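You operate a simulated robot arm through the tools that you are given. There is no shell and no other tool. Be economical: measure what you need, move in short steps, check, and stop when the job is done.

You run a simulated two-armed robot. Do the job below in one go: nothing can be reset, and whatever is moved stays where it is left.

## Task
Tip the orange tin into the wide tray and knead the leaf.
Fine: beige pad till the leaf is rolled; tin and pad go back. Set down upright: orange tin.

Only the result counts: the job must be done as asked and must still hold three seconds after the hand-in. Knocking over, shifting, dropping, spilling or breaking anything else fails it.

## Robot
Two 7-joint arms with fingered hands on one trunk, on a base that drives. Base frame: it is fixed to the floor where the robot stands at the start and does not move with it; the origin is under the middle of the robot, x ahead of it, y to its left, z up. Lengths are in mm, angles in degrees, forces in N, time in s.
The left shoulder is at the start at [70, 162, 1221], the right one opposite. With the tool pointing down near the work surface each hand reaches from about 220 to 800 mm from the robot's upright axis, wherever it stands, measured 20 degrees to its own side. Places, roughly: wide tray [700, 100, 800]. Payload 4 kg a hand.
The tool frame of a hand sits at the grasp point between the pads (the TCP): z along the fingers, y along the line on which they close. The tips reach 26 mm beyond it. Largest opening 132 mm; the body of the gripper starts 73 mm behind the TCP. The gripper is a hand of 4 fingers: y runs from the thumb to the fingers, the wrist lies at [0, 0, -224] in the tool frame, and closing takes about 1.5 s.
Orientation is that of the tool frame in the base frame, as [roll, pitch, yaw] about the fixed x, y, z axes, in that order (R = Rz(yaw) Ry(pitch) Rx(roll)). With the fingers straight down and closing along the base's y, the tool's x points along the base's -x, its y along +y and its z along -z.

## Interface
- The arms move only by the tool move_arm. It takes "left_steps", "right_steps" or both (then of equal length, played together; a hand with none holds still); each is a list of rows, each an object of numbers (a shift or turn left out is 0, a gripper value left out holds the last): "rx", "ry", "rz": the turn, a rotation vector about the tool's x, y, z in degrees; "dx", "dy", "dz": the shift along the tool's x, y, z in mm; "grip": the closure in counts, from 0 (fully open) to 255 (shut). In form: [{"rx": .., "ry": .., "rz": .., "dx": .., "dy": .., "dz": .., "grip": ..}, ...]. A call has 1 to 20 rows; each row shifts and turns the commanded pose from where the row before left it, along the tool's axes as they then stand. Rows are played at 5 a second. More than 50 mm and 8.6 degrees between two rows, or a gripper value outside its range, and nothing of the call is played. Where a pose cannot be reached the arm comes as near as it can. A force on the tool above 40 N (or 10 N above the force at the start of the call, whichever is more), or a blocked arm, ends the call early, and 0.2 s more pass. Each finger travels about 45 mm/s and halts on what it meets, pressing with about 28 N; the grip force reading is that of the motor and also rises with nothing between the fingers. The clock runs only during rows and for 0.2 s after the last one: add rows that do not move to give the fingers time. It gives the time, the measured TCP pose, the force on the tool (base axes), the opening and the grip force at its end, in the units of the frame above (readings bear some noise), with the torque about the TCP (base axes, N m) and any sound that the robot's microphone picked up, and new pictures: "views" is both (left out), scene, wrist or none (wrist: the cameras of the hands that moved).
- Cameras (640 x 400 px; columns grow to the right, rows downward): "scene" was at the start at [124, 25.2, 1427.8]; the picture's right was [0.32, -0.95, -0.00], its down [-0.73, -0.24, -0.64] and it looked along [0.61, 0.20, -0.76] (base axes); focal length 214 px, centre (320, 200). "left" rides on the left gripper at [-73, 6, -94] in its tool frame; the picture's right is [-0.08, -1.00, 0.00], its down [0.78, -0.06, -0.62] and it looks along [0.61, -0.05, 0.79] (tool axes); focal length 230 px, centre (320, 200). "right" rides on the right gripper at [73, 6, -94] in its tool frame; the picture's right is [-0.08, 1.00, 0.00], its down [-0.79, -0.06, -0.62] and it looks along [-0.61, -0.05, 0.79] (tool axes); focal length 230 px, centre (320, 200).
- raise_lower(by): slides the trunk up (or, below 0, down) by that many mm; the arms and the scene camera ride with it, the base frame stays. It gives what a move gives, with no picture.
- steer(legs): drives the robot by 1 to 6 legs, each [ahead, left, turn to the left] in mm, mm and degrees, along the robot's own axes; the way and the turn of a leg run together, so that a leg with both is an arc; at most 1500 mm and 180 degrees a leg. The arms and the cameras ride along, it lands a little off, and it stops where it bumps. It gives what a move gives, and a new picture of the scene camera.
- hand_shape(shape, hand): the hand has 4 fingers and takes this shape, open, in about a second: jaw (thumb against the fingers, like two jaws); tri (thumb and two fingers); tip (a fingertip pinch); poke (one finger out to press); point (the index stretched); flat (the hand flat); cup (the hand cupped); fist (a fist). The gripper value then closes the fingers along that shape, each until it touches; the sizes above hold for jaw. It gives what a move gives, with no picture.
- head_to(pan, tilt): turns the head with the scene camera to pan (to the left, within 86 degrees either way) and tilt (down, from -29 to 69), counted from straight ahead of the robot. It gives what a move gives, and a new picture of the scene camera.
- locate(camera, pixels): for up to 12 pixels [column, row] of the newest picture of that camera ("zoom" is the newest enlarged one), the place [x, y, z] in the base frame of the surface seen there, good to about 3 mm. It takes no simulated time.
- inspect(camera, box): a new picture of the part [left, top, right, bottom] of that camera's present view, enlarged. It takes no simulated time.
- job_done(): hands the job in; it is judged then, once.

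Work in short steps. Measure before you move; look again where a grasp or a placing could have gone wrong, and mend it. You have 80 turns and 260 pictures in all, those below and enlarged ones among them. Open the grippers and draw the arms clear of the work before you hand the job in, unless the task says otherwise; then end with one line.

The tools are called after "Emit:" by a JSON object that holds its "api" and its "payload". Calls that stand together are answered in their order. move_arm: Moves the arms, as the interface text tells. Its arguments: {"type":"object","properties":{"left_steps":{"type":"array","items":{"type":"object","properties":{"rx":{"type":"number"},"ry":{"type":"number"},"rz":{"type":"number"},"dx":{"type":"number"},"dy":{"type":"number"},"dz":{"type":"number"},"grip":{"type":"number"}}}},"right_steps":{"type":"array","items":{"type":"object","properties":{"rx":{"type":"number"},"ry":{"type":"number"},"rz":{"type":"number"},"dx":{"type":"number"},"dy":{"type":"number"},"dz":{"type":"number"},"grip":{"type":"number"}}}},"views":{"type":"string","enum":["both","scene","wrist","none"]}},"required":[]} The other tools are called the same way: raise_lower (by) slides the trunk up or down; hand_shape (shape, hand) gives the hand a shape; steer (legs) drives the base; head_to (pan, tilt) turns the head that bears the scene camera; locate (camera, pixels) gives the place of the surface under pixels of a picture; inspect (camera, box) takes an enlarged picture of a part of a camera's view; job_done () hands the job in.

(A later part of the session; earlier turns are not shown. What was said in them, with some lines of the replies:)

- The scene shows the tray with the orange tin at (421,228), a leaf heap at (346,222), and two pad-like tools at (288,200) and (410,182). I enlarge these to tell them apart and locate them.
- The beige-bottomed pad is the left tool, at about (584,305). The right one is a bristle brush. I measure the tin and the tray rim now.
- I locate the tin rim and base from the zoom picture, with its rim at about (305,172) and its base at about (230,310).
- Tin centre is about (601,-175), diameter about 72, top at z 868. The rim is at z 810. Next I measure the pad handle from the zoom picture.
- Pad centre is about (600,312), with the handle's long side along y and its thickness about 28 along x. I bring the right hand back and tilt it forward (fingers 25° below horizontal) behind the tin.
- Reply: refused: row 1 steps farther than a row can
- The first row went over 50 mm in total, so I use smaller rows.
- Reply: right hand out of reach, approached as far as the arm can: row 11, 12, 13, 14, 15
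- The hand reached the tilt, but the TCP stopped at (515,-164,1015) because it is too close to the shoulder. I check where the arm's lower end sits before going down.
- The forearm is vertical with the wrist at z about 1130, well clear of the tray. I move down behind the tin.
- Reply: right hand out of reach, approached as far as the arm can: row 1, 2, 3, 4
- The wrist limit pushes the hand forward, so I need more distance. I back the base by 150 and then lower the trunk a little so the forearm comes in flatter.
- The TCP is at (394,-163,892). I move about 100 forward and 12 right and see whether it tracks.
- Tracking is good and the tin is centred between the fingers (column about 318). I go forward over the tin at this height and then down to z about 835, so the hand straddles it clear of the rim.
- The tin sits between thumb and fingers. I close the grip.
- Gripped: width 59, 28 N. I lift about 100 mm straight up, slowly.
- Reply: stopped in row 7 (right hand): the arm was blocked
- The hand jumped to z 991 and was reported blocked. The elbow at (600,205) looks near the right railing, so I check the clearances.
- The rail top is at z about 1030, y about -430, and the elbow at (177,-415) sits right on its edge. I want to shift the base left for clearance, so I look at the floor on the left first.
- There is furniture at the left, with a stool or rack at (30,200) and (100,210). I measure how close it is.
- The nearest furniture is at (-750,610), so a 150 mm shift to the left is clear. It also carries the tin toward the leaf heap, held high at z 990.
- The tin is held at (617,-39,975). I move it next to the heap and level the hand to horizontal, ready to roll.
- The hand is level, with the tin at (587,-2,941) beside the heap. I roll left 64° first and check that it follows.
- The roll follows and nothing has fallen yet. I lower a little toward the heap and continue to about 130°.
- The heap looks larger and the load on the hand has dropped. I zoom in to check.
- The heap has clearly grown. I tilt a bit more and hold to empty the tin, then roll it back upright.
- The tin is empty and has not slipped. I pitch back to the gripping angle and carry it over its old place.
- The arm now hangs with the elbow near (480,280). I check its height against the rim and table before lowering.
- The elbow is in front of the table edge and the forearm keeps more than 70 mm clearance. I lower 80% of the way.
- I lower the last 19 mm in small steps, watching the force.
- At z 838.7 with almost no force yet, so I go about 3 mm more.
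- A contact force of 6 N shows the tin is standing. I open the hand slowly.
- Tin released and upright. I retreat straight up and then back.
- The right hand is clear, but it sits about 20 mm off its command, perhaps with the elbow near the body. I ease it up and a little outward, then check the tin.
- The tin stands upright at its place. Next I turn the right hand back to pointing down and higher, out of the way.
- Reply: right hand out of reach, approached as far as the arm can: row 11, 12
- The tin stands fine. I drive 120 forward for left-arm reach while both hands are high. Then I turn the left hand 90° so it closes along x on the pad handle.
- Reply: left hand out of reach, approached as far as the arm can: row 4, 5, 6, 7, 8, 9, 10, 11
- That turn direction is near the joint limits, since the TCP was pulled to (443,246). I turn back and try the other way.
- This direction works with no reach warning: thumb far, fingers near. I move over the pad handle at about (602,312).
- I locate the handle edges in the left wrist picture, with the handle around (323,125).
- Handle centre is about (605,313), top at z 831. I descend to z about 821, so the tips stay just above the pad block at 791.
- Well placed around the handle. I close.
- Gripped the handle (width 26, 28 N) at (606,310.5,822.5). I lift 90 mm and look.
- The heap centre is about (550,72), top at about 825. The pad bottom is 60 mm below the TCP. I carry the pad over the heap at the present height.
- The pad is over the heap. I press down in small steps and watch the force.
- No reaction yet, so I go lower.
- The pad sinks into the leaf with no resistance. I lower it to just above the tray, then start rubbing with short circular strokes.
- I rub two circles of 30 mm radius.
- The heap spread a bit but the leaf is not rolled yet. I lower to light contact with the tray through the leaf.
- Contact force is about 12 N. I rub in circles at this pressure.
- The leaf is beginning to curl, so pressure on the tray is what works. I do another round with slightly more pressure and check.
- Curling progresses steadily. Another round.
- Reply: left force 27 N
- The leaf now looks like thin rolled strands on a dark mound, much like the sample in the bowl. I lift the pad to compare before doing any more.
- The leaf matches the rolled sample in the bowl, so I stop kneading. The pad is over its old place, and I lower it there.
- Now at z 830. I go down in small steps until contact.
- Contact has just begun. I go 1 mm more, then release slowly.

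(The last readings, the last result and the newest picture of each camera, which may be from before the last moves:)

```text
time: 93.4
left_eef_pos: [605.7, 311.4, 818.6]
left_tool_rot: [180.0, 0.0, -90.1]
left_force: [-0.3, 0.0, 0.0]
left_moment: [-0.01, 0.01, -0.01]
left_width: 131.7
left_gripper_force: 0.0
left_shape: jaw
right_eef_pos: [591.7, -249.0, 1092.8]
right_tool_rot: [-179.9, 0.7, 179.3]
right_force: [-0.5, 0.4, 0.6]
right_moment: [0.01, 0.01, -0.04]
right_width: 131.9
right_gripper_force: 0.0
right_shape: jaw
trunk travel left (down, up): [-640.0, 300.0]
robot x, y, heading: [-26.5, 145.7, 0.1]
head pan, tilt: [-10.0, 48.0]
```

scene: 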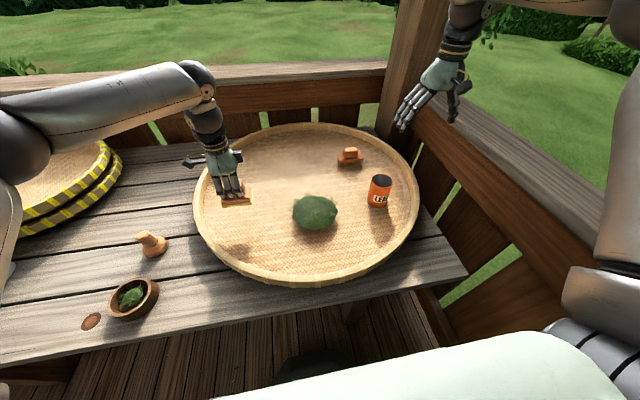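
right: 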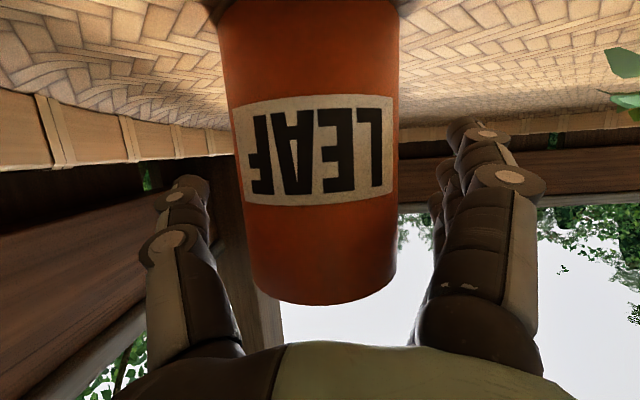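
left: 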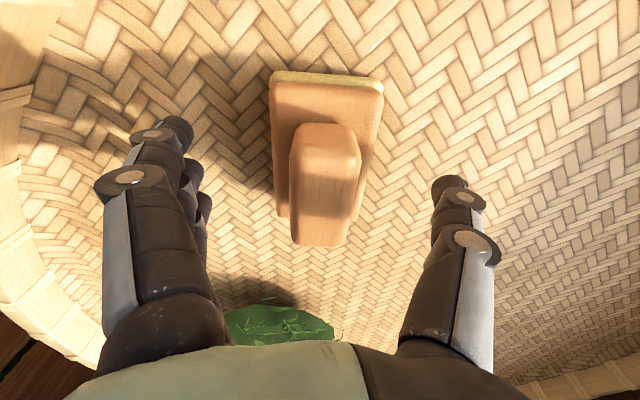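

The pad is released at its original place. I draw the left hand up and back, clear of the work.

Emit:
{"api": "move_arm", "payload": {"left_steps": [{"dz": -20}, {"dz": -40}, {"dz": -40}, {"dz": -40}, {"dz": -40, "dy": 20}, {"dz": -40, "dy": 25}, {"dy": 25}, {}], "views": "scene"}}

Emit:
{"api": "inspect", "payload": {"camera": "scene", "box": [190, 110, 430, 290]}}

```text
time: 95.2
left_eef_pos: [537.0, 312.3, 1039.3]
left_tool_rot: [180.0, 0.0, -90.0]
left_force: [0.2, 1.0, -0.7]
left_moment: [0.0, 0.02, 0.02]
left_width: 132.1
left_gripper_force: 0.0
left_shape: jaw
right_eef_pos: [592.5, -247.6, 1092.2]
right_tool_rot: [-179.7, 0.6, 179.4]
right_force: [0.3, 0.2, 1.0]
right_moment: [0.03, 0.01, 0.02]
right_width: 132.0
right_gripper_force: 0.0
right_shape: jaw
trunk travel left (down, up): [-640.0, 300.0]
robot x, y, heading: [-28.6, 147.4, 0.1]
head pan, tilt: [-10.0, 48.0]
```

scene: 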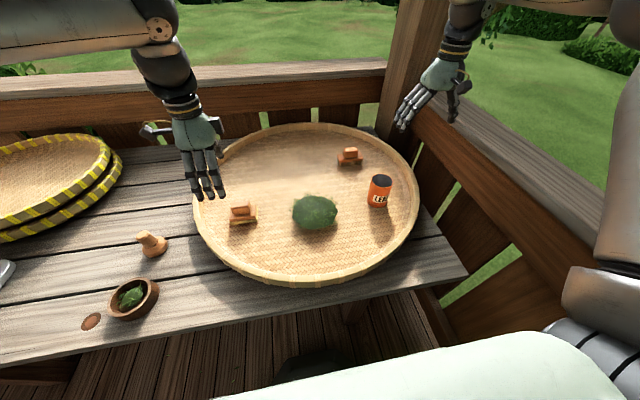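

```text
2.22 times, centred on (310, 200) of scene
```

zoom: 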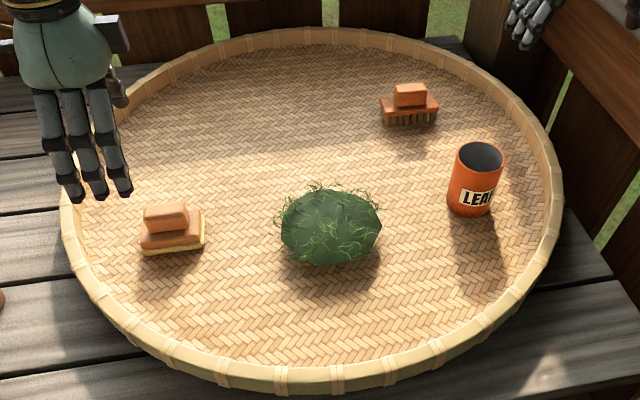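

The tin is upright and empty at its place, the pad is back, the leaf matches the rolled sample, and both hands are open and clear. I hand the job in.

Emit:
{"api": "job_done", "payload": {}}

```text
The job is handed in.
```

The orange tin's leaf is tipped into the wide tray and the heap kneaded with the beige pad until it looked like the rolled sample in the bowl. The tin is back upright, the pad is back in its place, and the job is handed in.
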